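You operate a simulated robot arm through the tools that you are given. There is no shell and no other tool. Be economical: measure what you need, move in short steps, check, and stop when the job is done.

Carry out the task below with a simulated robot arm. There is one attempt and no reset: what you move stays moved.

TASK
Wipe both splashes off the drainer and bin the cloth.
Fine: shut the rag bin lid again.

The check looks at the end state, three seconds after you hand in, the way a careful person would. Anything else that was tipped, shoved, dropped, spilled or broken makes it a failure. A push-on lid holds only when it is set on centred and level and pressed home; a screw cap is set on level and turned clockwise until tight. Flat cloth is picked up by pressing the open fingertips on it (5 to 10 N) and closing them slowly along it; thin cloth reads only 2 to 8 mm in the jaws.

THE ROBOT
A 6-joint arm with a two-finger parallel gripper, fixed in place. Base frame: the origin is at the foot of the arm, x ahead of it, y to its left, z up; the work surface is at about z = 850. Lengths are in mm, angles in rad, forces in N, time in s.
With the tool pointing down near the work surface it reaches from about 140 to 840 mm from the base axis. Its first joint turns from -2.897 to 2.897 rad. Payload 3.91 kg.
The TCP is the grasp point between the finger pads, 30 mm short of the fingertips. In the tool frame z runs along the fingers and y along their closing line. The gripper opens to 110 mm. The fingers are 20 mm wide and 10 mm thick; the gripper's body (48 by 112 mm) begins 55 mm behind the TCP.
Orientation is that of the tool frame in the base frame, as a unit quaternion [w, x, y, z]. With the fingers straight down and closing along the base's y, the tool's x points along the base's -x, its y along +y and its z along -z.

THE INTERFACE
- The arm moves only by the tool apply_moves. Its argument "moves" is a list of rows, each an object of numbers (a shift or turn left out is 0, a gripper value left out holds the last): "claw": the finger opening in mm, from 0 to 110; "tx", "ty", "tz": the shift along the base's x, y, z in mm; "rx", "ry", "rz": the turn, a rotation vector about the base's x, y, z in rad. In form: [{"claw": .., "tx": .., "ty": .., "tz": .., "rx": .., "ry": .., "rz": ..}, ...]. A call has 1 to 10 rows; each row shifts and turns the commanded pose from where the row before left it. A row lasts 0.2 s, in which the tool goes at most 50 mm and 0.15 rad; a call with a longer step from one row to the next is refused whole, and so is a gripper value outside its range. Where a pose cannot be reached the arm comes as near as it can. A force on the tool above 90 N (or 10 N above the force at the start of the call, whichever is more), or a blocked arm, ends the call early, and 0.2 s more pass. Each finger travels about 108 mm/s and halts on what it meets, pressing with about 25 N; the grip force reading is that of the motor and also rises with nothing between the fingers. The clock runs only during rows and for 0.2 s after the last one: add rows that do not move to give the fingers time. The reply holds the time, the measured pose of the TCP, the force on the tool along the base axes, the opening and the grip force, in the units named above and with some noise, and new pictures: "views" is both (left out), scene, wrist or none.
- Cameras (640 x 400 px; columns grow to the right, rows downward): "scene" is fixed at [49, 649.1, 1398.3]; the picture's right is [-0.78, -0.63, 0.00], its down [-0.25, 0.30, -0.92] and it looks along [0.58, -0.71, -0.39] (base axes); focal length 337 px, centre (320, 200). "wrist" rides on the gripper at [-36, 0, -57] in the tool frame; the picture's right is [0.00, -1.00, 0.00], its down [0.97, 0.00, -0.24] and it looks along [0.24, 0.00, 0.97] (tool axes); focal length 218 px, centre (320, 200). There is no depth. A picture from a camera that has moved, and an enlarged one, comes with that camera's place and axes in the base frame and with its lens.
- lift_body(by): slides the trunk up (or, below 0, down) by that many mm; the arm rides with it, the base frame stays. It gives what a move gives, with no picture.
- inspect(camera, box): a new picture of the part [left, top, right, bottom] of that camera's present view, enlarged. No time passes.
- finish_job(): hands the job in; it is judged then, once.

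Work in short steps. Places have to be worked out from the pictures, the camera data and where the tool is seen: move nearer, look again, correct. Check each grasp and each placing, and mend what went wrong. You have 120 turns and 170 pictures in all, those below and enlarged ones among them. Open the gripper and draw the arm clear of the work before you hand the job in, unless the task says otherwise; then end with one line.

The tools are called after "Request:" as name(argument=value, ...) on one line, values as JSON. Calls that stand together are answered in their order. apply_moves: Moves the arm, as the interface text tells. Its arguments: {"type":"object","properties":{"moves":{"type":"array","items":{"type":"object","properties":{"claw":{"type":"number"},"tx":{"type":"number"},"ty":{"type":"number"},"tz":{"type":"number"},"rx":{"type":"number"},"ry":{"type":"number"},"rz":{"type":"number"}}}},"views":{"type":"string","enum":["both","scene","wrist","none"]}},"required":["moves"]} The other tools are called the same way: lift_body (by) slides the trunk up or down; inspect (camera, box) takes an enlarged picture of a part of a camera's view; finish_job () hands the job in.

At the start:

```text
time_s: 0.0
position: [482.7, -183.9, 1138.2]
ee_rot: [0.0, 0.0, 1.0, 0.0]
wrist_force: [0.1, -1.0, -0.7]
width: 109.8
grip_force: 0.1
trunk travel left (down, up): [-425.0, 115.0]
```

scene: 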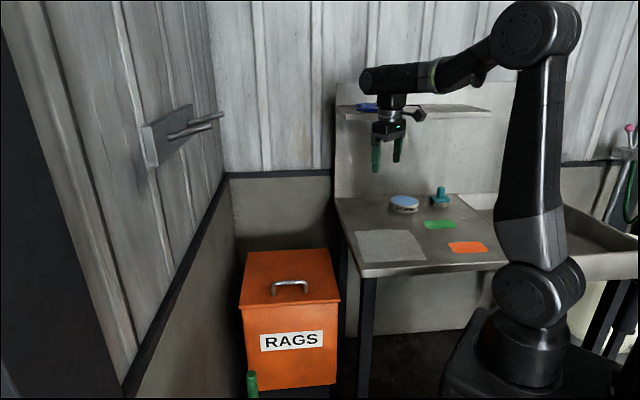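
wrist: 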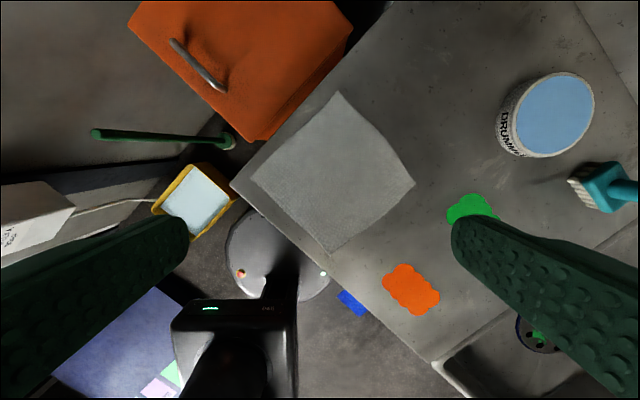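

I'll start with enlarged views of the bin, the cloth and the splashes.

Request:
inspect(camera="scene", box=[220, 230, 380, 400])

Request:
inspect(camera="wrist", box=[80, 0, 360, 240])

Request:
inspect(camera="scene", box=[330, 170, 530, 290])

```text
2.35 times, centred on (300, 315) of scene
camera zoom: at [49.0, 649.1, 1398.3], right [-0.78, -0.63, 0.0], down [-0.25, 0.3, -0.92], along [0.58, -0.71, -0.39], focal length 793 px, centre (367, -71)
```

zoom: 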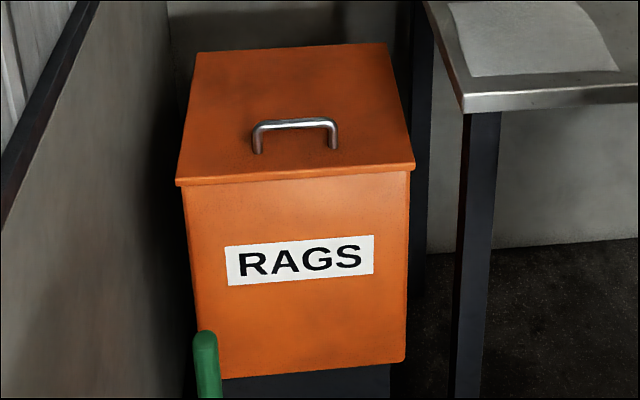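

```text
1.67 times, centred on (220, 120) of wrist
camera zoom: at [520.0, -184.6, 1195.4], right [0.0, -1.0, 0.0], down [-0.97, 0.0, 0.24], along [-0.24, 0.0, -0.97], focal length 364 px, centre (487, 333)
```

zoom: 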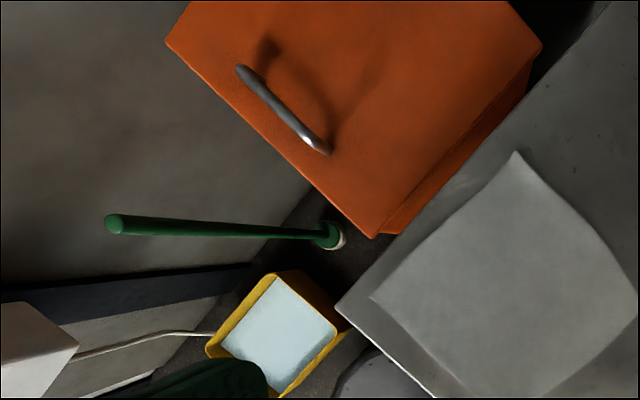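

```text
3.20 times, centred on (430, 230) of scene
camera zoom: at [49.0, 649.1, 1398.3], right [-0.78, -0.63, 0.0], down [-0.25, 0.3, -0.92], along [0.58, -0.71, -0.39], focal length 1079 px, centre (-32, 104)
```

zoom: 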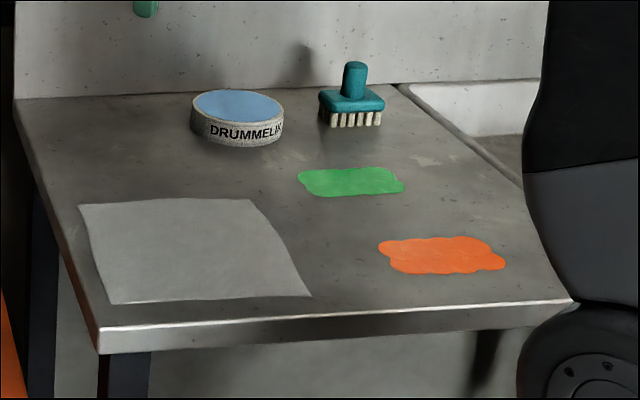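

The bin lid appears hinged at the back, with a handle bar near (663,43,741) lying along about (0.7,0.7). I'll go above it with the jaws turned to close across the bar, then look again.

Request:
apply_moves(moves=[{"tx": 20, "ty": 25, "tz": -26, "rz": 0.0873}, {"tx": 20, "ty": 25, "tz": -26, "rz": 0.0873}, {"tx": 20, "ty": 25, "tz": -26, "rz": 0.0873}, {"tx": 20, "ty": 25, "tz": -26, "rz": 0.0873}, {"tx": 20, "ty": 25, "tz": -26, "rz": 0.0873}, {"tx": 20, "ty": 25, "tz": -26, "rz": 0.0873}, {"tx": 20, "ty": 25, "tz": -26, "rz": 0.0873}, {"tx": 20, "ty": 25, "tz": -26, "rz": 0.0873}, {"tx": 20, "ty": 27, "tz": -26, "rz": 0.0873}, {}])

```text
time_s: 2.2
position: [663.3, 44.0, 905.5]
ee_rot: [0.001, -0.383, 0.924, -0.001]
wrist_force: [-0.2, -0.6, -0.5]
width: 109.7
grip_force: 0.0
trunk travel left (down, up): [-425.0, 115.0]
camera wrist: at [689.5, 69.6, 961.6], right [0.71, -0.71, 0.0], down [-0.69, -0.69, 0.24], along [-0.17, -0.17, -0.97], focal length 218 px, centre (320, 200)
```

scene: 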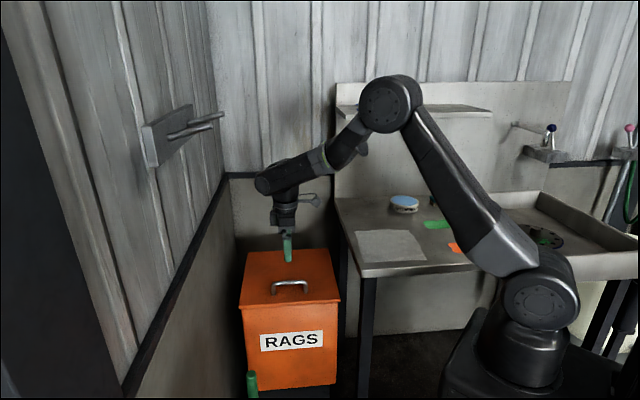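
wrist: 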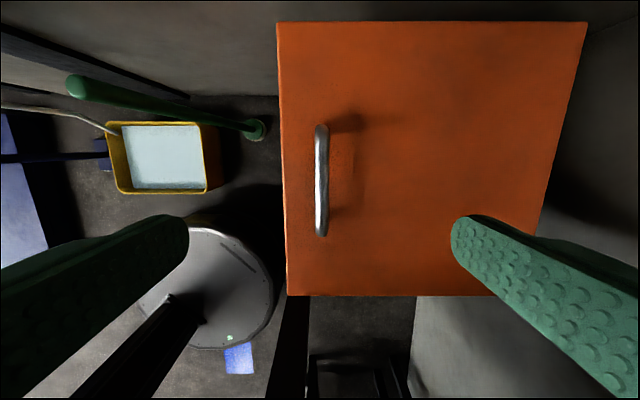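

The handle is at about (666,45), squarely under the open jaws. I'll descend to z≈755 and look.

Request:
apply_moves(moves=[{"tx": 3, "ty": 1, "tz": -40, "claw": 80}, {"tz": -40}, {"tz": -35}, {"tz": -35}, {}])

Request:
inspect(camera="scene", box=[230, 200, 350, 320])

```text
time_s: 3.4
position: [667.3, 42.4, 753.8]
ee_rot: [0.0, -0.382, 0.924, 0.0]
wrist_force: [-0.8, -0.4, -0.4]
width: 79.8
grip_force: 0.0
trunk travel left (down, up): [-425.0, 115.0]
camera wrist: at [693.4, 68.1, 811.1], right [0.71, -0.71, 0.0], down [-0.69, -0.69, 0.24], along [-0.17, -0.17, -0.97], focal length 218 px, centre (320, 200)
```

scene: 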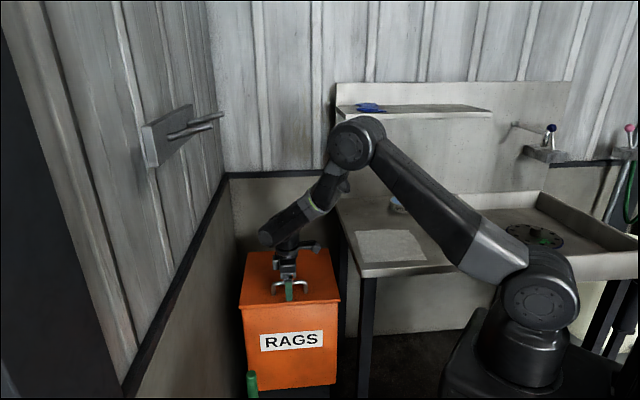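
wrist: 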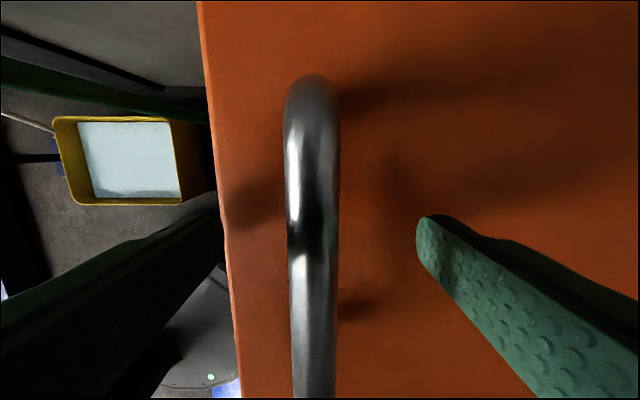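

```text
3.33 times, centred on (290, 260) of scene
camera zoom: at [49.0, 649.1, 1398.3], right [-0.78, -0.63, 0.0], down [-0.25, 0.3, -0.92], along [0.58, -0.71, -0.39], focal length 1124 px, centre (420, 0)
```

zoom: 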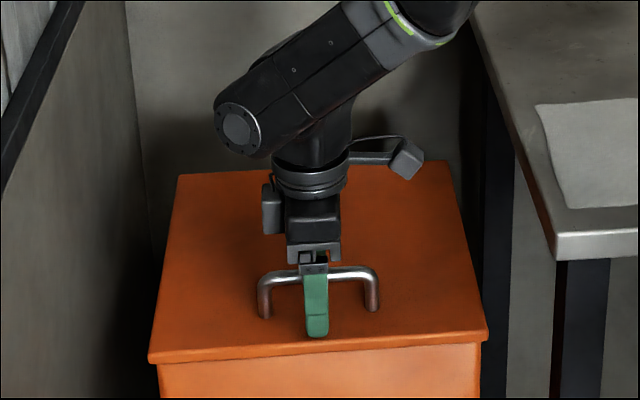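

The jaws straddle the bar, so I'll close on it.

Request:
apply_moves(moves=[{"claw": 40}, {"claw": 10}, {"claw": 5}, {}], views="wrist")

```text
time_s: 4.4
position: [665.4, 43.9, 753.3]
ee_rot: [-0.001, -0.383, 0.924, 0.001]
wrist_force: [-10.5, 8.0, -1.1]
width: 13.5
grip_force: 44.9
trunk travel left (down, up): [-425.0, 115.0]
camera wrist: at [692.1, 69.4, 811.3], right [0.71, -0.71, 0.0], down [-0.69, -0.69, 0.24], along [-0.17, -0.17, -0.97], focal length 218 px, centre (320, 200)
```

wrist: 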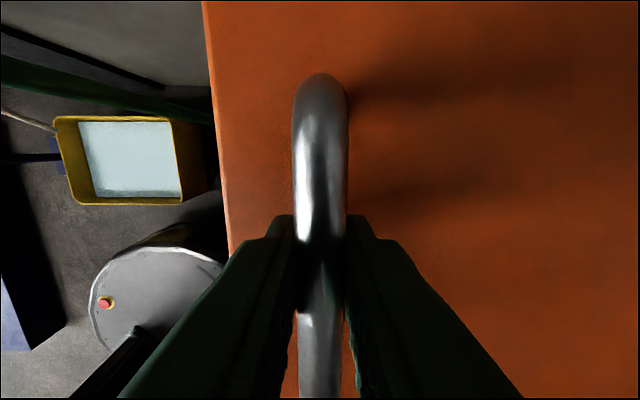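

The bar is gripped at 13.5 mm wide and z≈750. I'll test a small opening arc about the presumed rear hinge at (857,-146,700).

Request:
apply_moves(moves=[{"tx": 2.0, "ty": -2.0, "tz": 13.4, "rx": 0.0354, "ry": 0.0354}, {"tx": 2.6, "ty": -2.6, "tz": 13.3, "rx": 0.0354, "ry": 0.0354}, {"tx": 3.0, "ty": -3.0, "tz": 13.1, "rx": 0.0354, "ry": 0.0354}, {"tx": 3.5, "ty": -3.5, "tz": 12.8, "rx": 0.0354, "ry": 0.0354}, {}])

Request:
inspect(camera="scene", box=[230, 200, 350, 320])

```text
time_s: 5.6
position: [677.4, 32.8, 806.8]
ee_rot: [-0.038, -0.381, 0.919, 0.093]
wrist_force: [-6.8, 7.0, 1.7]
width: 13.6
grip_force: 44.0
trunk travel left (down, up): [-425.0, 115.0]
camera wrist: at [711.3, 50.0, 863.2], right [0.69, -0.69, -0.2], down [-0.65, -0.72, 0.24], along [-0.31, -0.03, -0.95], focal length 218 px, centre (320, 200)
```

scene: 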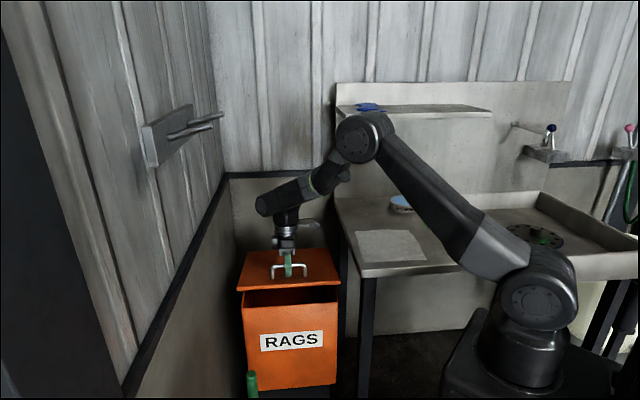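
wrist: 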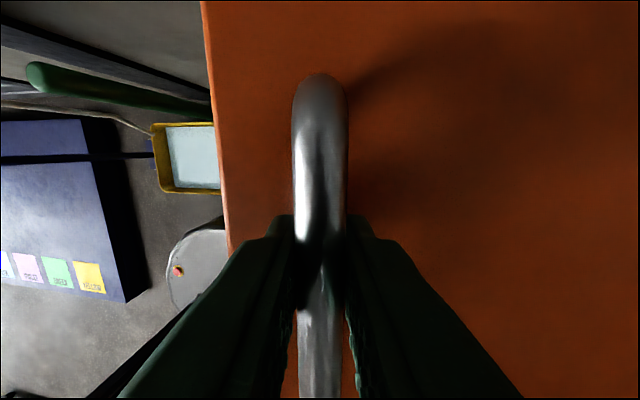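

```text
3.33 times, centred on (290, 260) of scene
camera zoom: at [49.0, 649.1, 1398.3], right [-0.78, -0.63, 0.0], down [-0.25, 0.3, -0.92], along [0.58, -0.71, -0.39], focal length 1124 px, centre (420, 0)
```

zoom: 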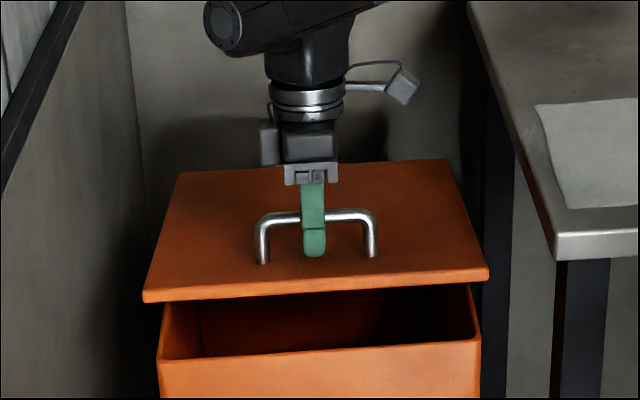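

The lid is hinged and the forces stay low. I'll continue the arc to about 0.7 rad.

Request:
apply_moves(moves=[{"tx": 8.3, "ty": -8.3, "tz": 24.9, "rx": 0.0707, "ry": 0.0707}, {"tx": 10, "ty": -10, "tz": 23.6, "rx": 0.0707, "ry": 0.0707}, {"tx": 11.6, "ty": -11.6, "tz": 22, "rx": 0.0707, "ry": 0.0707}, {"tx": 13.1, "ty": -13.1, "tz": 20.3, "rx": 0.0707, "ry": 0.0707}, {"tx": 14.5, "ty": -14.5, "tz": 18.3, "rx": 0.0707, "ry": 0.0707}, {}])

```text
time_s: 7.0
position: [723.8, -17.6, 901.6]
ee_rot: [-0.128, -0.357, 0.869, 0.317]
wrist_force: [44.7, 3.0, -37.0]
width: 14.2
grip_force: 45.2
out of reach, approached as far as the arm can: row 5
trunk travel left (down, up): [-425.0, 115.0]
camera wrist: at [774.7, -17.4, 946.3], right [0.54, -0.54, -0.64], down [-0.58, -0.79, 0.18], along [-0.61, 0.28, -0.75], focal length 218 px, centre (320, 200)
```

scene: 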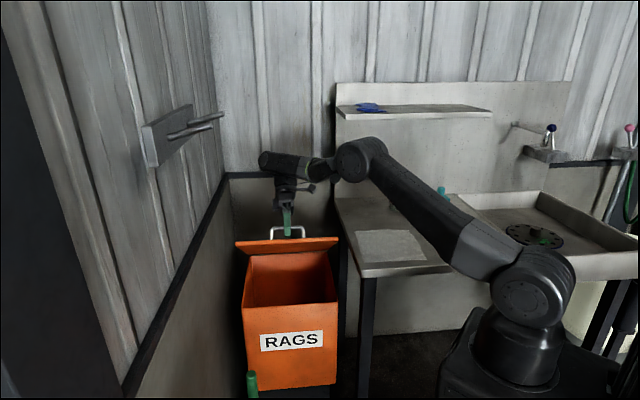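
wrist: 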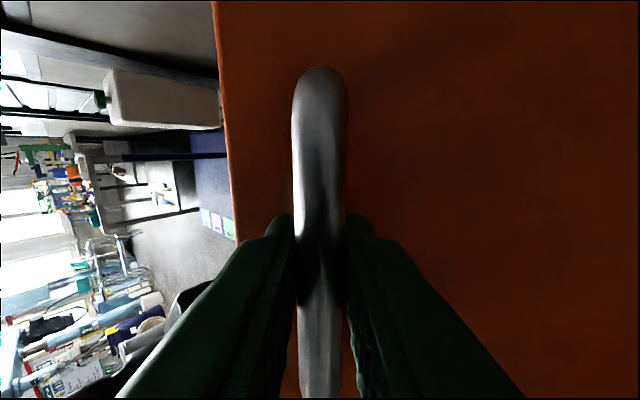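

The handle side turns toward the back as the lid opens, so tilting the tool with it pushed the arm to its limit. I'll hold position and rotate the tool back upright, letting the bar slip in the jaws.

Request:
apply_moves(moves=[{"tx": -6, "ty": 6, "tz": -8, "rx": -0.07, "ry": -0.07}, {"rx": -0.07, "ry": -0.07}, {"rx": -0.07, "ry": -0.07}, {"rx": -0.07, "ry": -0.07}, {"rx": -0.07, "ry": -0.07}, {}])

```text
time_s: 8.4
position: [707.5, -10.9, 901.6]
ee_rot: [-0.038, -0.381, 0.919, 0.094]
wrist_force: [-3.5, 9.8, 4.4]
width: 13.5
grip_force: 44.7
trunk travel left (down, up): [-425.0, 115.0]
camera wrist: at [741.6, 7.1, 957.8], right [0.69, -0.69, -0.2], down [-0.65, -0.72, 0.23], along [-0.31, -0.03, -0.95], focal length 218 px, centre (320, 200)
```

scene: 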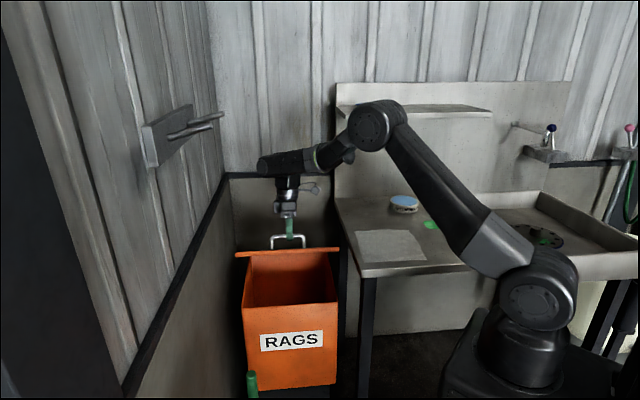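
wrist: 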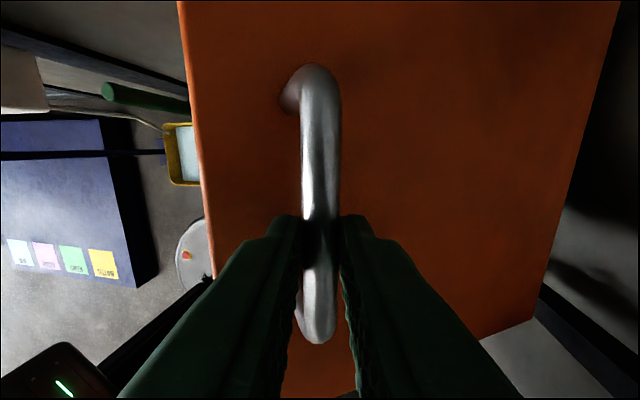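

The bar slips nicely and the lid is at about 0.6 rad. I'll keep following the arc while bringing the tool to vertical.

Request:
apply_moves(moves=[{"tx": 14.5, "ty": -14.5, "tz": 18.3, "rx": -0.028, "ry": -0.028}, {"tx": 15.7, "ty": -15.7, "tz": 16.2, "rx": -0.028, "ry": -0.028}, {"tx": 16.8, "ty": -16.8, "tz": 13.9, "rx": -0.028, "ry": -0.028}, {"tx": 17.7, "ty": -17.7, "tz": 11.5, "rx": -0.028, "ry": -0.028}, {"tx": 18.4, "ty": -18.4, "tz": 8.9, "rx": -0.028, "ry": -0.028}, {}])

```text
time_s: 9.8
position: [790.2, -98.4, 969.7]
ee_rot: [0.0, -0.382, 0.924, 0.001]
wrist_force: [0.2, 14.8, 31.3]
width: 13.7
grip_force: 45.0
trunk travel left (down, up): [-425.0, 115.0]
camera wrist: at [816.2, -72.1, 1027.6], right [0.71, -0.71, 0.0], down [-0.69, -0.69, 0.24], along [-0.17, -0.17, -0.97], focal length 218 px, centre (320, 200)
```

scene: 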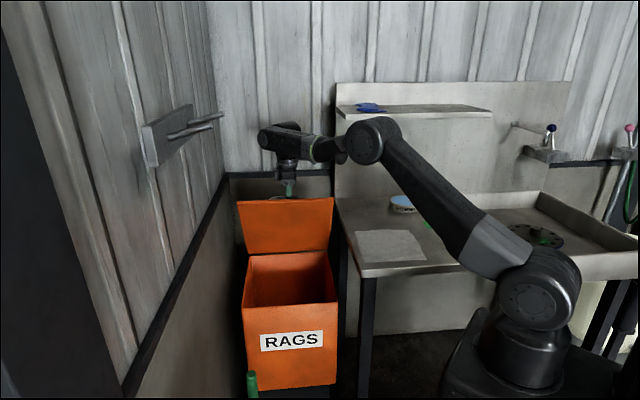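
wrist: 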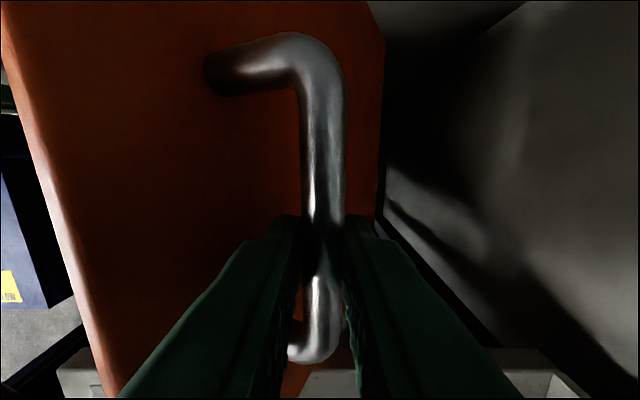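

The lid is at about 62°, with roughly 6 mm of radial stretch in my arc. I'll move back another 20 mm and slightly down to relieve it.

Request:
apply_moves(moves=[{"tz": -3}, {"tx": 7, "ty": -7, "tz": -1}, {"tx": 7, "ty": -7, "tz": 0}, {}], views="wrist")

```text
time_s: 10.8
position: [805.1, -114.6, 957.8]
ee_rot: [-0.005, -0.38, 0.925, 0.006]
wrist_force: [-7.4, -8.2, -10.4]
width: 13.6
grip_force: 44.8
trunk travel left (down, up): [-425.0, 115.0]
camera wrist: at [830.9, -89.6, 1015.5], right [0.7, -0.71, -0.01], down [-0.69, -0.69, 0.24], along [-0.18, -0.16, -0.97], focal length 218 px, centre (320, 200)
```

wrist: 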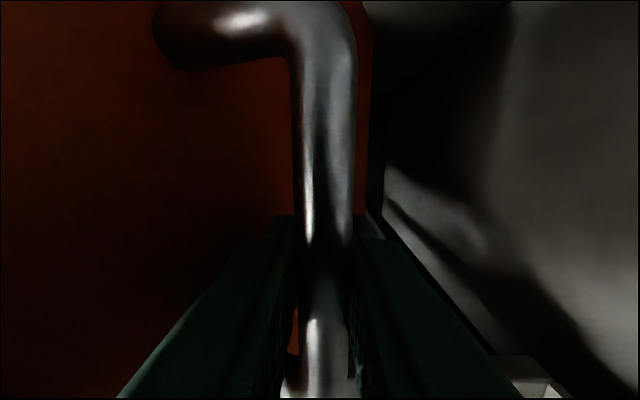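

The lid is at about 67°. I'll open the jaws a little, still straddling the bar, to see if the lid stays put.

Request:
apply_moves(moves=[{"claw": 30}, {"claw": 40}, {}, {}])

```text
time_s: 11.8
position: [806.1, -111.3, 963.4]
ee_rot: [-0.002, -0.382, 0.924, 0.005]
wrist_force: [0.3, 1.5, -0.3]
width: 40.7
grip_force: 1.0
trunk travel left (down, up): [-425.0, 115.0]
camera wrist: at [831.6, -86.0, 1020.7], right [0.71, -0.71, -0.01], down [-0.69, -0.69, 0.24], along [-0.18, -0.16, -0.97], focal length 218 px, centre (320, 200)
```

scene: 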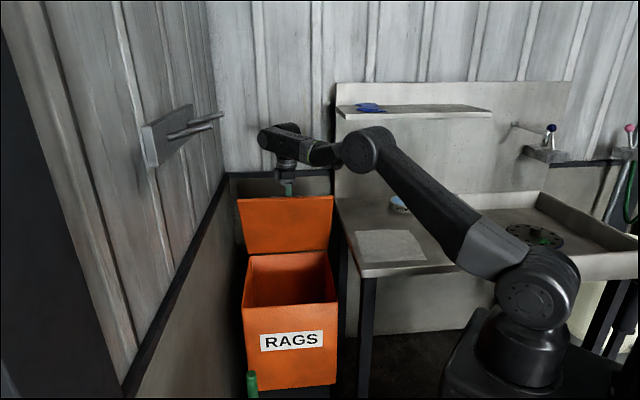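
wrist: 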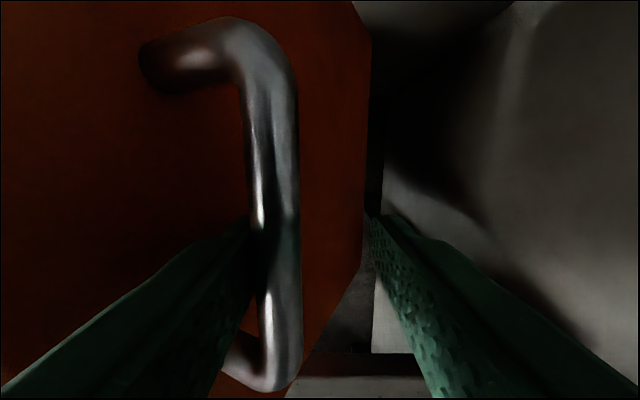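

The bar ended up near the front finger. I'll move forward slightly to see if the lid follows or stays.

Request:
apply_moves(moves=[{"tx": -6, "ty": 6, "claw": 46}, {}, {}], views="wrist")

```text
time_s: 12.6
position: [799.6, -105.7, 962.4]
ee_rot: [-0.002, -0.383, 0.924, 0.004]
wrist_force: [0.0, 1.7, 0.3]
width: 47.0
grip_force: 1.0
trunk travel left (down, up): [-425.0, 115.0]
camera wrist: at [825.7, -79.8, 1020.7], right [0.71, -0.71, -0.01], down [-0.69, -0.69, 0.24], along [-0.18, -0.16, -0.97], focal length 218 px, centre (320, 200)
```

wrist: 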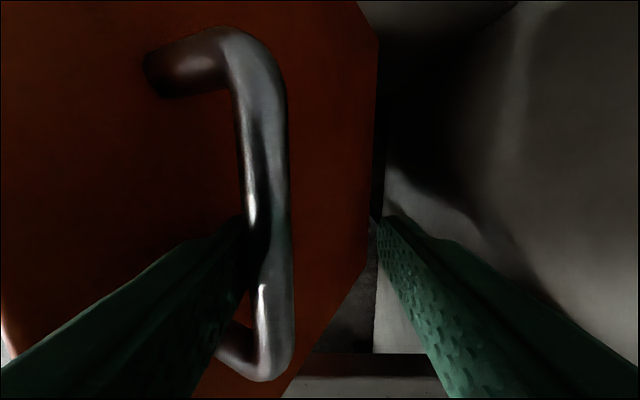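

The lid follows under gravity, so it has to go past vertical to stay open. I'll regrip the bar nearer the fingertips and tilt the tool along the bar, which gains reach while clearing the lid edge.

Request:
apply_moves(moves=[{"tz": 12}, {"claw": 20, "tx": 3, "ty": -3}, {"claw": 8}, {}, {"rx": 0.07, "ry": -0.07}, {"rx": 0.07, "ry": -0.07}, {"rx": 0.07, "ry": -0.07}, {"rx": 0.07, "ry": -0.07}, {}])

```text
time_s: 14.6
position: [803.0, -109.2, 975.1]
ee_rot: [0.18, -0.376, 0.905, 0.079]
wrist_force: [-2.1, -0.7, 1.1]
width: 13.6
grip_force: 44.8
trunk travel left (down, up): [-425.0, 115.0]
camera wrist: at [811.5, -100.2, 1043.0], right [0.71, -0.71, -0.01], down [-0.7, -0.7, -0.15], along [0.1, 0.11, -0.99], focal length 218 px, centre (320, 200)
```

scene: 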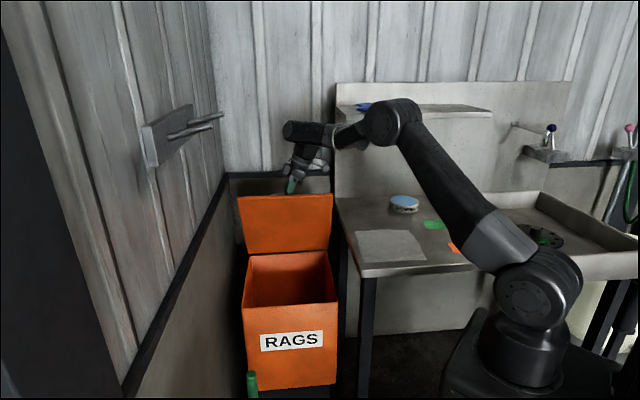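
wrist: 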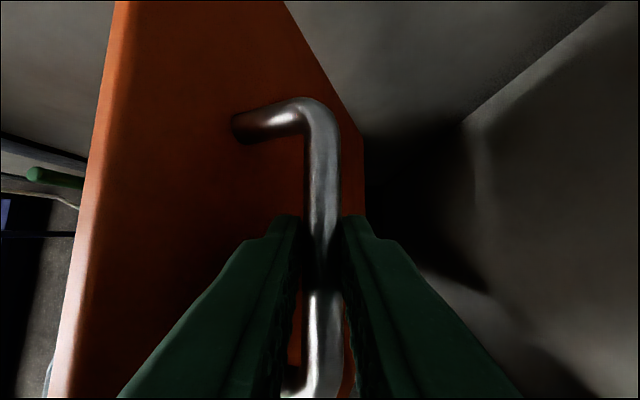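

There's good margin now, so I'll continue the arc to about 80°.

Request:
apply_moves(moves=[{"tx": 12.4, "ty": -12.4, "tz": 2, "rx": 0.04, "ry": -0.04}, {"tx": 12.4, "ty": -12.4, "tz": 1, "rx": 0.04, "ry": -0.04}, {"tx": 12.4, "ty": -12.4, "tz": 0, "rx": 0.04, "ry": -0.04}, {"tx": 12.4, "ty": -12.4, "tz": -1, "rx": 0.04, "ry": -0.04}, {}])

```text
time_s: 15.8
position: [851.3, -157.7, 980.5]
ee_rot: [0.283, -0.365, 0.879, 0.12]
wrist_force: [-1.5, -3.4, 10.2]
width: 13.9
grip_force: 44.9
trunk travel left (down, up): [-425.0, 115.0]
camera wrist: at [849.6, -160.5, 1047.2], right [0.71, -0.7, 0.0], down [-0.65, -0.66, -0.37], along [0.26, 0.27, -0.93], focal length 218 px, centre (320, 200)
```

scene: 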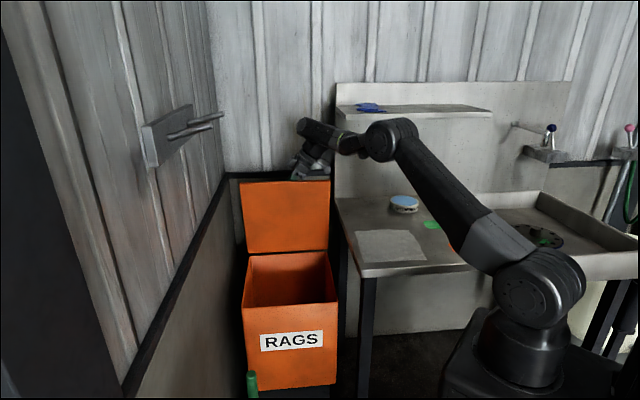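
wrist: 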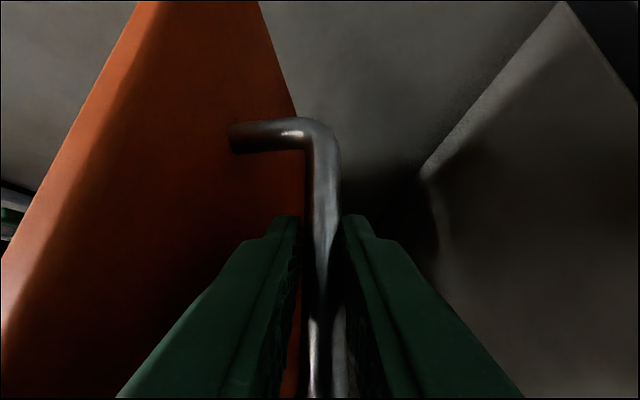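

That's still reachable. I'll go on past vertical.

Request:
apply_moves(moves=[{"tx": 12, "ty": -12, "tz": -2, "rx": 0.04, "ry": -0.04}, {"tx": 12, "ty": -12, "tz": -2, "rx": 0.03, "ry": -0.03}, {"tx": 12, "ty": -12, "tz": -3, "rx": 0.03, "ry": -0.03}, {"tx": 12, "ty": -12, "tz": -4}, {}])

```text
time_s: 16.8
position: [887.8, -191.4, 991.7]
ee_rot: [0.361, -0.358, 0.85, 0.14]
wrist_force: [14.3, 15.0, 28.7]
width: 15.5
grip_force: 7.4
out of reach, approached as far as the arm can: row 3, 4
trunk travel left (down, up): [-425.0, 115.0]
stopped in row 5: the force on the tool passed its limit (the readings are from after the stop); the commanded pose is now the measured one
camera wrist: at [876.1, -200.3, 1056.3], right [0.71, -0.7, 0.02], down [-0.59, -0.61, -0.52], along [0.38, 0.36, -0.85], focal length 218 px, centre (320, 200)
```

scene: 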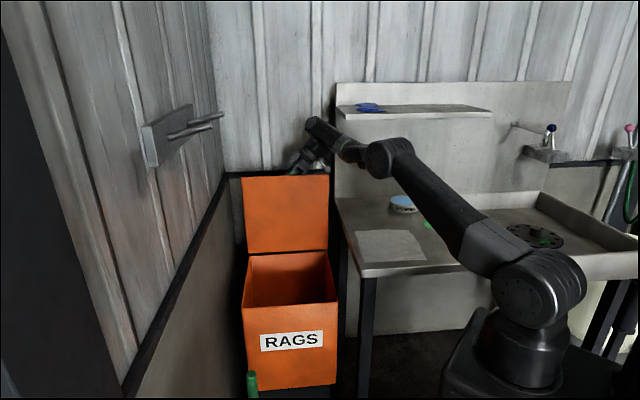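
wrist: 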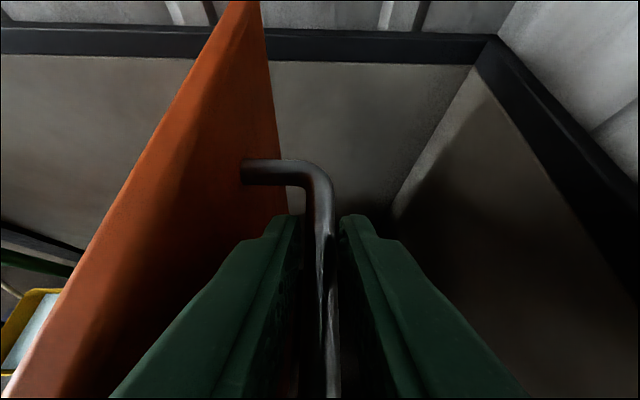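

The lid is now about vertical. I'll open the jaws a touch to see which way it leans.

Request:
apply_moves(moves=[{"claw": 26}, {}, {}])

```text
time_s: 17.6
position: [884.2, -191.7, 989.7]
ee_rot: [0.357, -0.358, 0.852, 0.138]
wrist_force: [14.1, 11.9, 42.1]
width: 26.0
grip_force: 0.0
trunk travel left (down, up): [-425.0, 115.0]
camera wrist: at [874.5, -200.2, 1055.7], right [0.71, -0.7, 0.02], down [-0.59, -0.62, -0.52], along [0.38, 0.36, -0.86], focal length 218 px, centre (320, 200)
```

scene: 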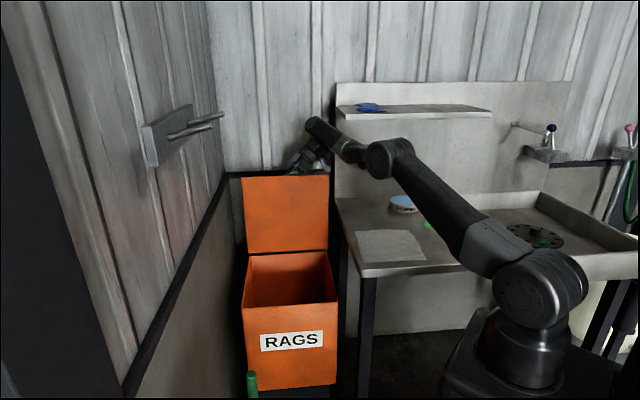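
wrist: 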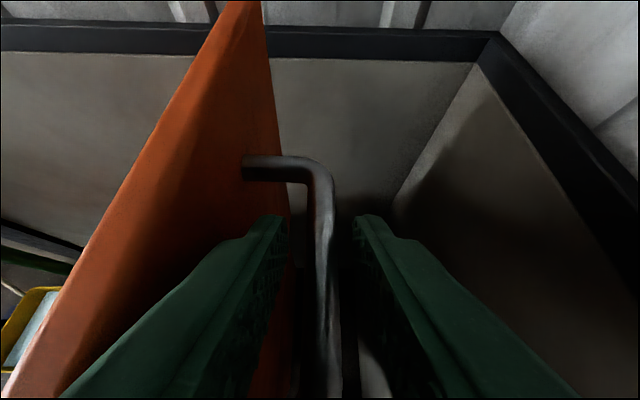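

The upward force is likely the palm pressing on the bar's near end at this tilt. I'll retract 12 mm along the tool and look again.

Request:
apply_moves(moves=[{"tx": -6, "ty": -6, "tz": 8.5, "claw": 30}, {}, {}])

```text
time_s: 18.4
position: [877.8, -200.5, 989.0]
ee_rot: [0.353, -0.357, 0.853, 0.142]
wrist_force: [-3.3, -3.8, 7.9]
width: 29.9
grip_force: 0.0
trunk travel left (down, up): [-425.0, 115.0]
camera wrist: at [868.5, -210.9, 1055.2], right [0.71, -0.7, 0.01], down [-0.6, -0.61, -0.51], along [0.37, 0.36, -0.86], focal length 218 px, centre (320, 200)
```

scene: 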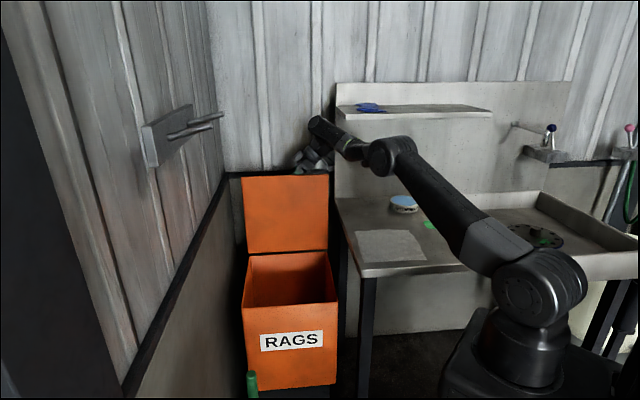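
wrist: 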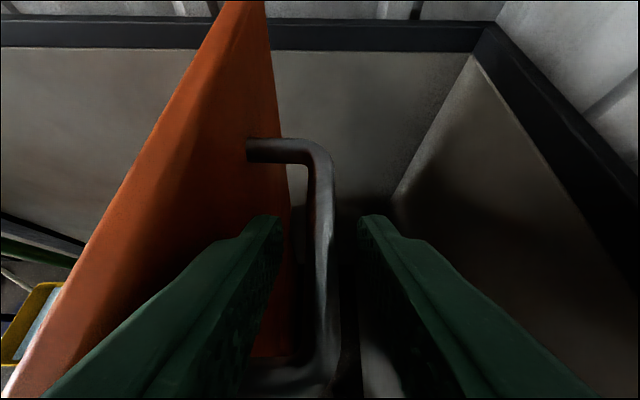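

The bar sits mid-jaw, touching neither finger. I'll shift the tool forward 12 mm, lifting slightly, to see if the lid stays.

Request:
apply_moves(moves=[{"tz": 8, "claw": 40}, {"tx": -6, "ty": 6}, {}, {}], views="wrist")

```text
time_s: 19.4
position: [875.1, -194.0, 999.1]
ee_rot: [0.353, -0.357, 0.853, 0.142]
wrist_force: [1.1, -0.1, 0.2]
width: 40.1
grip_force: 0.1
trunk travel left (down, up): [-425.0, 115.0]
camera wrist: at [864.3, -203.3, 1064.6], right [0.71, -0.7, 0.01], down [-0.6, -0.61, -0.51], along [0.37, 0.36, -0.86], focal length 218 px, centre (320, 200)
```

wrist: 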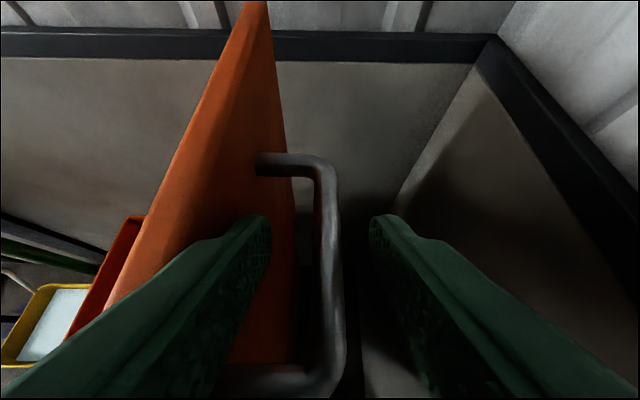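

No force, and the bar has clear space from both fingers, so the lid stays open on its own. I'll withdraw straight up.

Request:
apply_moves(moves=[{"tz": 15, "tx": 2, "ty": -2}, {"tz": 20}, {"tz": 25}, {"tz": 30}, {}])

```text
time_s: 20.6
position: [873.3, -177.6, 1079.3]
ee_rot: [0.35, -0.362, 0.852, 0.144]
wrist_force: [-0.3, -0.8, 0.7]
width: 40.1
grip_force: 0.2
out of reach, approached as far as the arm can: row 3, 4
trunk travel left (down, up): [-425.0, 115.0]
camera wrist: at [864.2, -187.5, 1144.9], right [0.72, -0.7, 0.01], down [-0.6, -0.62, -0.51], along [0.36, 0.36, -0.86], focal length 218 px, centre (320, 200)
```

scene: 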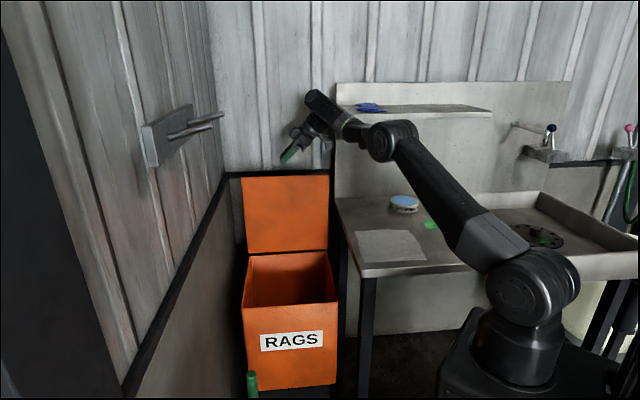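
wrist: 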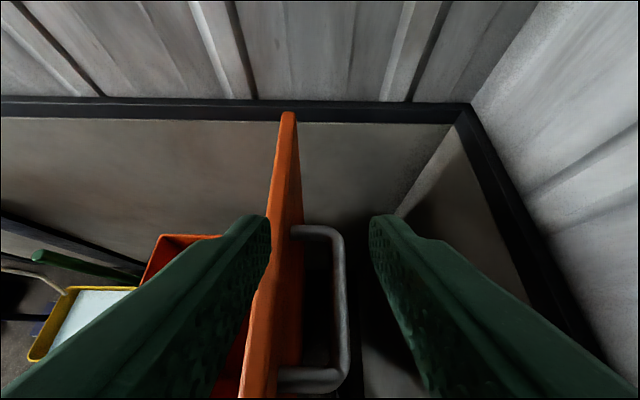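

The lid stands open by itself. I'll retreat over the drainer, untilt the tool, and go above the cloth at about (467,-206).

Request:
apply_moves(moves=[{"tx": -20, "tz": 20}, {"tx": -45, "tz": 10, "rx": -0.05, "ry": 0.05}, {"tx": -45, "rx": -0.1, "ry": 0.1}, {"tx": -45, "rx": -0.1, "ry": 0.1}, {"tx": -45, "rx": -0.1, "ry": 0.1}, {"tx": -45, "rx": -0.1, "ry": 0.1}, {"tx": -45, "rx": -0.06, "ry": 0.06}, {"tx": -45, "ty": -5}, {"tx": -45, "ty": -5}, {}])

```text
time_s: 22.8
position: [481.1, -197.3, 1111.2]
ee_rot: [0.03, -0.388, 0.921, 0.009]
wrist_force: [-0.4, 0.8, 0.9]
width: 40.1
grip_force: 0.0
trunk travel left (down, up): [-425.0, 115.0]
camera wrist: at [504.4, -174.3, 1172.1], right [0.71, -0.7, 0.01], down [-0.69, -0.7, 0.18], along [-0.12, -0.13, -0.98], focal length 218 px, centre (320, 200)
```

scene: 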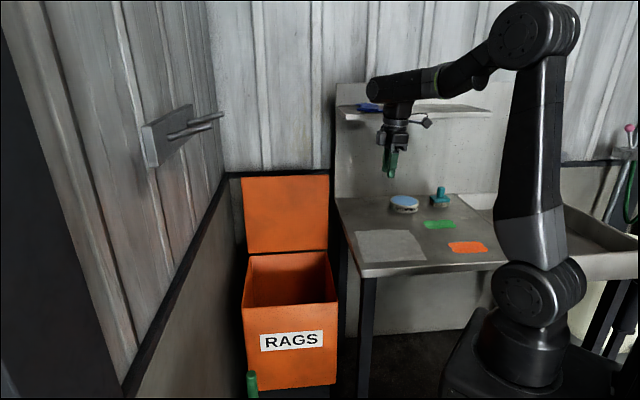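
wrist: 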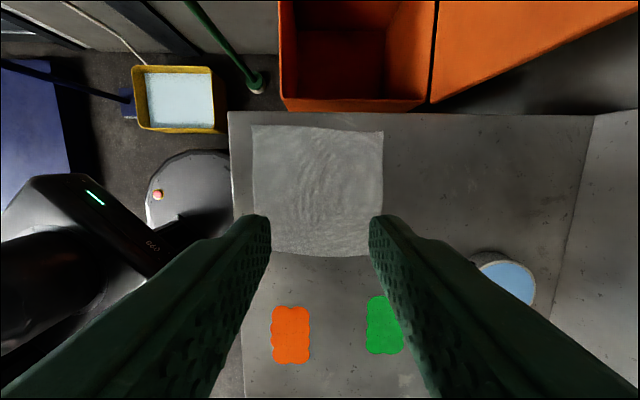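

The cloth centre is at about (476,-206). I'll level the tool, open to 70 mm, and descend close to it.

Request:
apply_moves(moves=[{"tx": -5, "ty": -9, "tz": -40, "rx": -0.04, "ry": 0.048, "claw": 70}, {"tz": -45}, {"tz": -45}, {"tz": -45}, {"tz": -35}, {}])

```text
time_s: 24.2
position: [477.9, -207.9, 904.8]
ee_rot: [0.0, -0.388, 0.922, 0.001]
wrist_force: [-0.4, 0.2, 0.0]
width: 70.1
grip_force: 0.0
trunk travel left (down, up): [-425.0, 115.0]
camera wrist: at [504.0, -180.9, 961.4], right [0.72, -0.7, 0.0], down [-0.68, -0.69, 0.24], along [-0.17, -0.17, -0.97], focal length 218 px, centre (320, 200)
```

scene: 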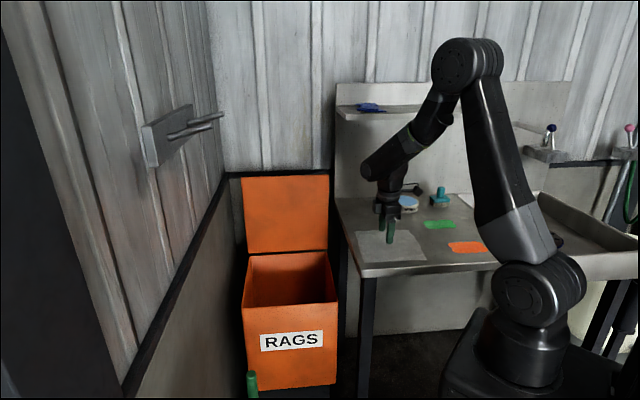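
wrist: 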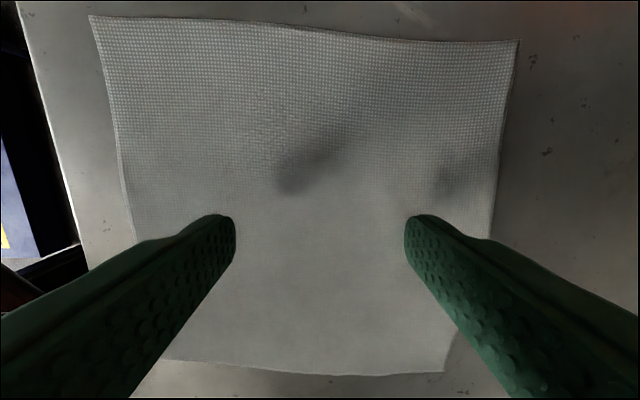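

Now I'll lower in small steps to find contact.

Request:
apply_moves(moves=[{"tz": -12}, {"tz": -6}, {"tz": -3}, {}], views="none")

```text
time_s: 25.2
position: [479.1, -207.6, 883.0]
ee_rot: [0.0, -0.388, 0.922, 0.0]
wrist_force: [-0.6, 0.3, -0.2]
width: 70.0
grip_force: 0.1
trunk travel left (down, up): [-425.0, 115.0]
```

Request:
apply_moves(moves=[{"tz": -2}, {"tz": -1}, {}], views="none")

```text
time_s: 26.0
position: [478.9, -208.5, 881.4]
ee_rot: [0.0, -0.388, 0.922, 0.0]
wrist_force: [-0.3, -0.1, 0.4]
width: 70.1
grip_force: 0.1
trunk travel left (down, up): [-425.0, 115.0]
```

No contact yet, so I'll step on down.

Request:
apply_moves(moves=[{"tz": -1}, {"tz": -1}, {}], views="none")

Request:
apply_moves(moves=[{"tz": -1}, {}], views="none")

```text
time_s: 26.8
position: [478.5, -207.3, 880.7]
ee_rot: [0.001, -0.388, 0.922, -0.002]
wrist_force: [2.7, 0.7, 26.5]
width: 69.5
grip_force: 0.0
trunk travel left (down, up): [-425.0, 115.0]
```

```text
time_s: 27.4
position: [477.8, -208.1, 881.3]
ee_rot: [0.001, -0.389, 0.921, -0.002]
wrist_force: [4.1, 0.2, 51.2]
width: 68.5
grip_force: 0.1
trunk travel left (down, up): [-425.0, 115.0]
```

Contact is stiff, about 25 N/mm. I'll back off 1.7 mm to get about 8 N.

Request:
apply_moves(moves=[{"tz": -0.0}, {"tz": 1.7}, {}], views="none")

```text
time_s: 28.2
position: [477.9, -206.9, 882.0]
ee_rot: [0.002, -0.389, 0.921, -0.002]
wrist_force: [7.0, -0.6, 47.5]
width: 67.7
grip_force: 0.1
trunk travel left (down, up): [-425.0, 115.0]
```

Request:
apply_moves(moves=[{"tz": 1}, {}, {}], views="none")

```text
time_s: 29.0
position: [476.4, -208.1, 881.1]
ee_rot: [0.0, -0.389, 0.921, 0.0]
wrist_force: [5.4, -1.1, 31.2]
width: 68.5
grip_force: 0.0
trunk travel left (down, up): [-425.0, 115.0]
```

Request:
apply_moves(moves=[{"tz": 1.2}, {}, {}], views="none")

```text
time_s: 29.8
position: [477.8, -207.7, 880.7]
ee_rot: [-0.002, -0.388, 0.922, 0.001]
wrist_force: [-1.3, 0.1, 6.8]
width: 69.2
grip_force: 0.0
trunk travel left (down, up): [-425.0, 115.0]
```

Pressing at 7 N. I'll close slowly along the cloth.

Request:
apply_moves(moves=[{"claw": 63}, {"claw": 57}, {"claw": 51}, {"claw": 45}, {"claw": 39}, {"claw": 33}, {"claw": 27}, {"claw": 21}, {"claw": 15}, {"claw": 9}], views="wrist")

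```text
time_s: 32.0
position: [478.6, -206.8, 882.8]
ee_rot: [0.0, -0.388, 0.922, 0.001]
wrist_force: [0.0, -0.1, 0.5]
width: 9.2
grip_force: 0.1
trunk travel left (down, up): [-425.0, 115.0]
camera wrist: at [504.3, -181.7, 939.0], right [0.72, -0.7, 0.0], down [-0.68, -0.69, 0.24], along [-0.17, -0.17, -0.97], focal length 218 px, centre (320, 200)
```

wrist: 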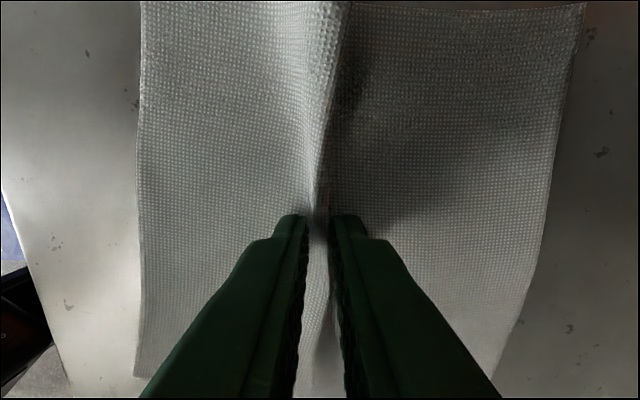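

A fold has gathered between the fingers, so I'll finish closing.

Request:
apply_moves(moves=[{"claw": 6}, {"claw": 3}, {"claw": 0}, {}, {}], views="none")

Request:
apply_moves(moves=[{"tz": 15}, {"tz": 25}, {"tz": 30}, {}])

```text
time_s: 33.2
position: [478.7, -207.7, 882.5]
ee_rot: [0.0, -0.388, 0.922, 0.0]
wrist_force: [-0.5, 0.4, -0.2]
width: 1.6
grip_force: 24.6
trunk travel left (down, up): [-425.0, 115.0]
```

```text
time_s: 34.2
position: [479.9, -207.3, 952.1]
ee_rot: [0.0, -0.388, 0.922, 0.0]
wrist_force: [0.5, 0.2, 0.8]
width: 1.7
grip_force: 25.4
trunk travel left (down, up): [-425.0, 115.0]
camera wrist: at [504.8, -181.8, 1009.1], right [0.72, -0.7, 0.0], down [-0.68, -0.69, 0.24], along [-0.17, -0.17, -0.97], focal length 218 px, centre (320, 200)
```

scene: 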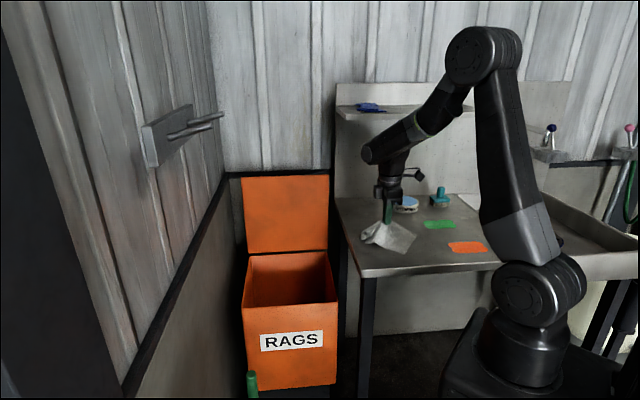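
wrist: 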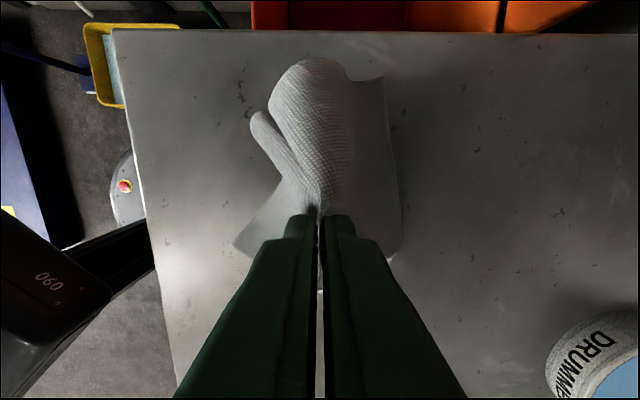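

The cloth is held. I'll carry it above the green splash at about (396,-449) and check the position.

Request:
apply_moves(moves=[{"tx": -14, "ty": -40, "tz": 5}, {"tx": -14, "ty": -40, "tz": 5}, {"tx": -14, "ty": -40}, {"tx": -14, "ty": -40}, {"tx": -14, "ty": -40}, {"tx": -14, "ty": -42}, {}])

Request:
inspect(camera="scene", box=[340, 160, 520, 280])

```text
time_s: 35.8
position: [395.0, -452.7, 961.7]
ee_rot: [0.0, -0.389, 0.921, 0.0]
wrist_force: [-0.1, 0.6, 0.2]
width: 1.9
grip_force: 24.8
trunk travel left (down, up): [-425.0, 115.0]
camera wrist: at [421.2, -426.2, 1019.0], right [0.72, -0.7, 0.0], down [-0.68, -0.69, 0.24], along [-0.17, -0.17, -0.97], focal length 218 px, centre (320, 200)
```

scene: 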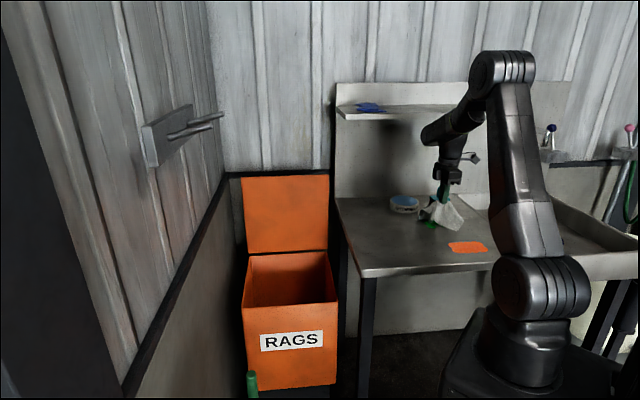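
wrist: 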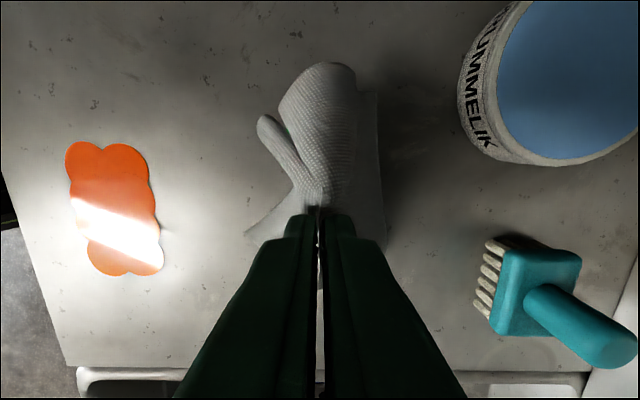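

```text
3.33 times, centred on (430, 220) of scene
camera zoom: at [49.0, 649.1, 1398.3], right [-0.78, -0.63, 0.0], down [-0.25, 0.3, -0.92], along [0.58, -0.71, -0.39], focal length 1124 px, centre (-47, 133)
```

zoom: 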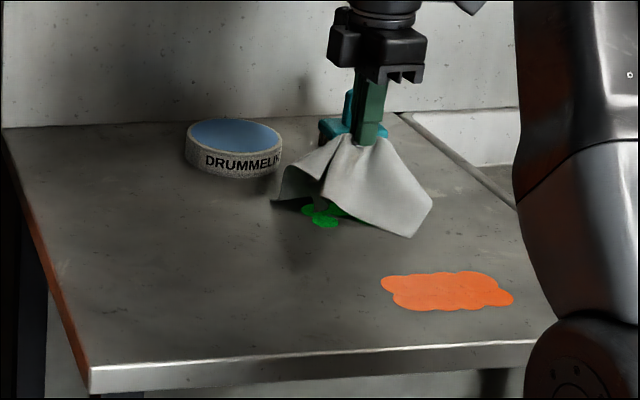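

The green centre is about (391,-443). I'll lower the cloth onto it until light contact.

Request:
apply_moves(moves=[{"tx": -4, "ty": 9, "tz": -30}, {"tz": -25}, {"tz": -15}, {"tz": -5}, {"tz": -2}, {}], views="scene")

```text
time_s: 37.2
position: [389.8, -442.4, 885.7]
ee_rot: [0.001, -0.389, 0.921, 0.0]
wrist_force: [0.3, -0.1, 0.3]
width: 1.9
grip_force: 25.3
trunk travel left (down, up): [-425.0, 115.0]
```

scene: 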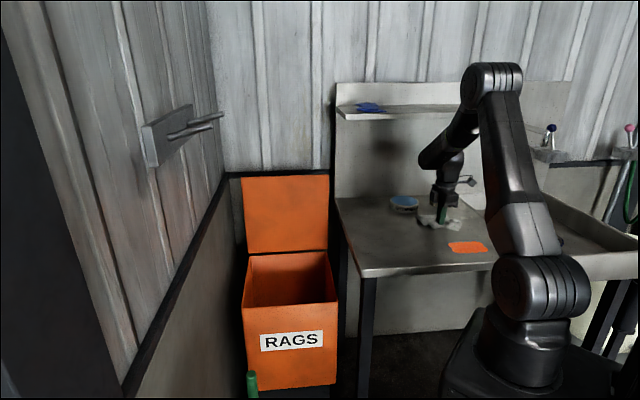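

Request:
apply_moves(moves=[{"tz": -2}, {"tz": -1}, {"tz": -1}, {}], views="none")

```text
time_s: 38.2
position: [390.7, -442.3, 881.3]
ee_rot: [0.0, -0.388, 0.922, 0.0]
wrist_force: [0.1, -0.5, 6.1]
width: 1.9
grip_force: 25.3
trunk travel left (down, up): [-425.0, 115.0]
```

6 N of contact. I'll now wipe in strokes along the splash's long axis.

Request:
apply_moves(moves=[{"tx": 18, "ty": 18}, {"tx": 18, "ty": 18}, {"tx": -15, "ty": 15}, {"tx": -18, "ty": -18}, {"tx": -18, "ty": -18}, {"tx": -18, "ty": -18}, {"tx": -18, "ty": -18}, {"tx": 15, "ty": -15}, {"tx": 18, "ty": 18}, {"tx": 18, "ty": 18}], views="scene")

```text
time_s: 40.4
position: [388.3, -441.6, 882.2]
ee_rot: [0.0, -0.388, 0.922, 0.0]
wrist_force: [-0.5, -0.6, 8.6]
width: 1.8
grip_force: 24.5
trunk travel left (down, up): [-425.0, 115.0]
```

scene: 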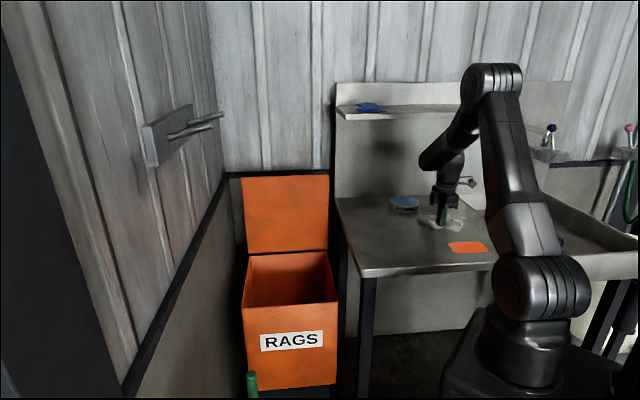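

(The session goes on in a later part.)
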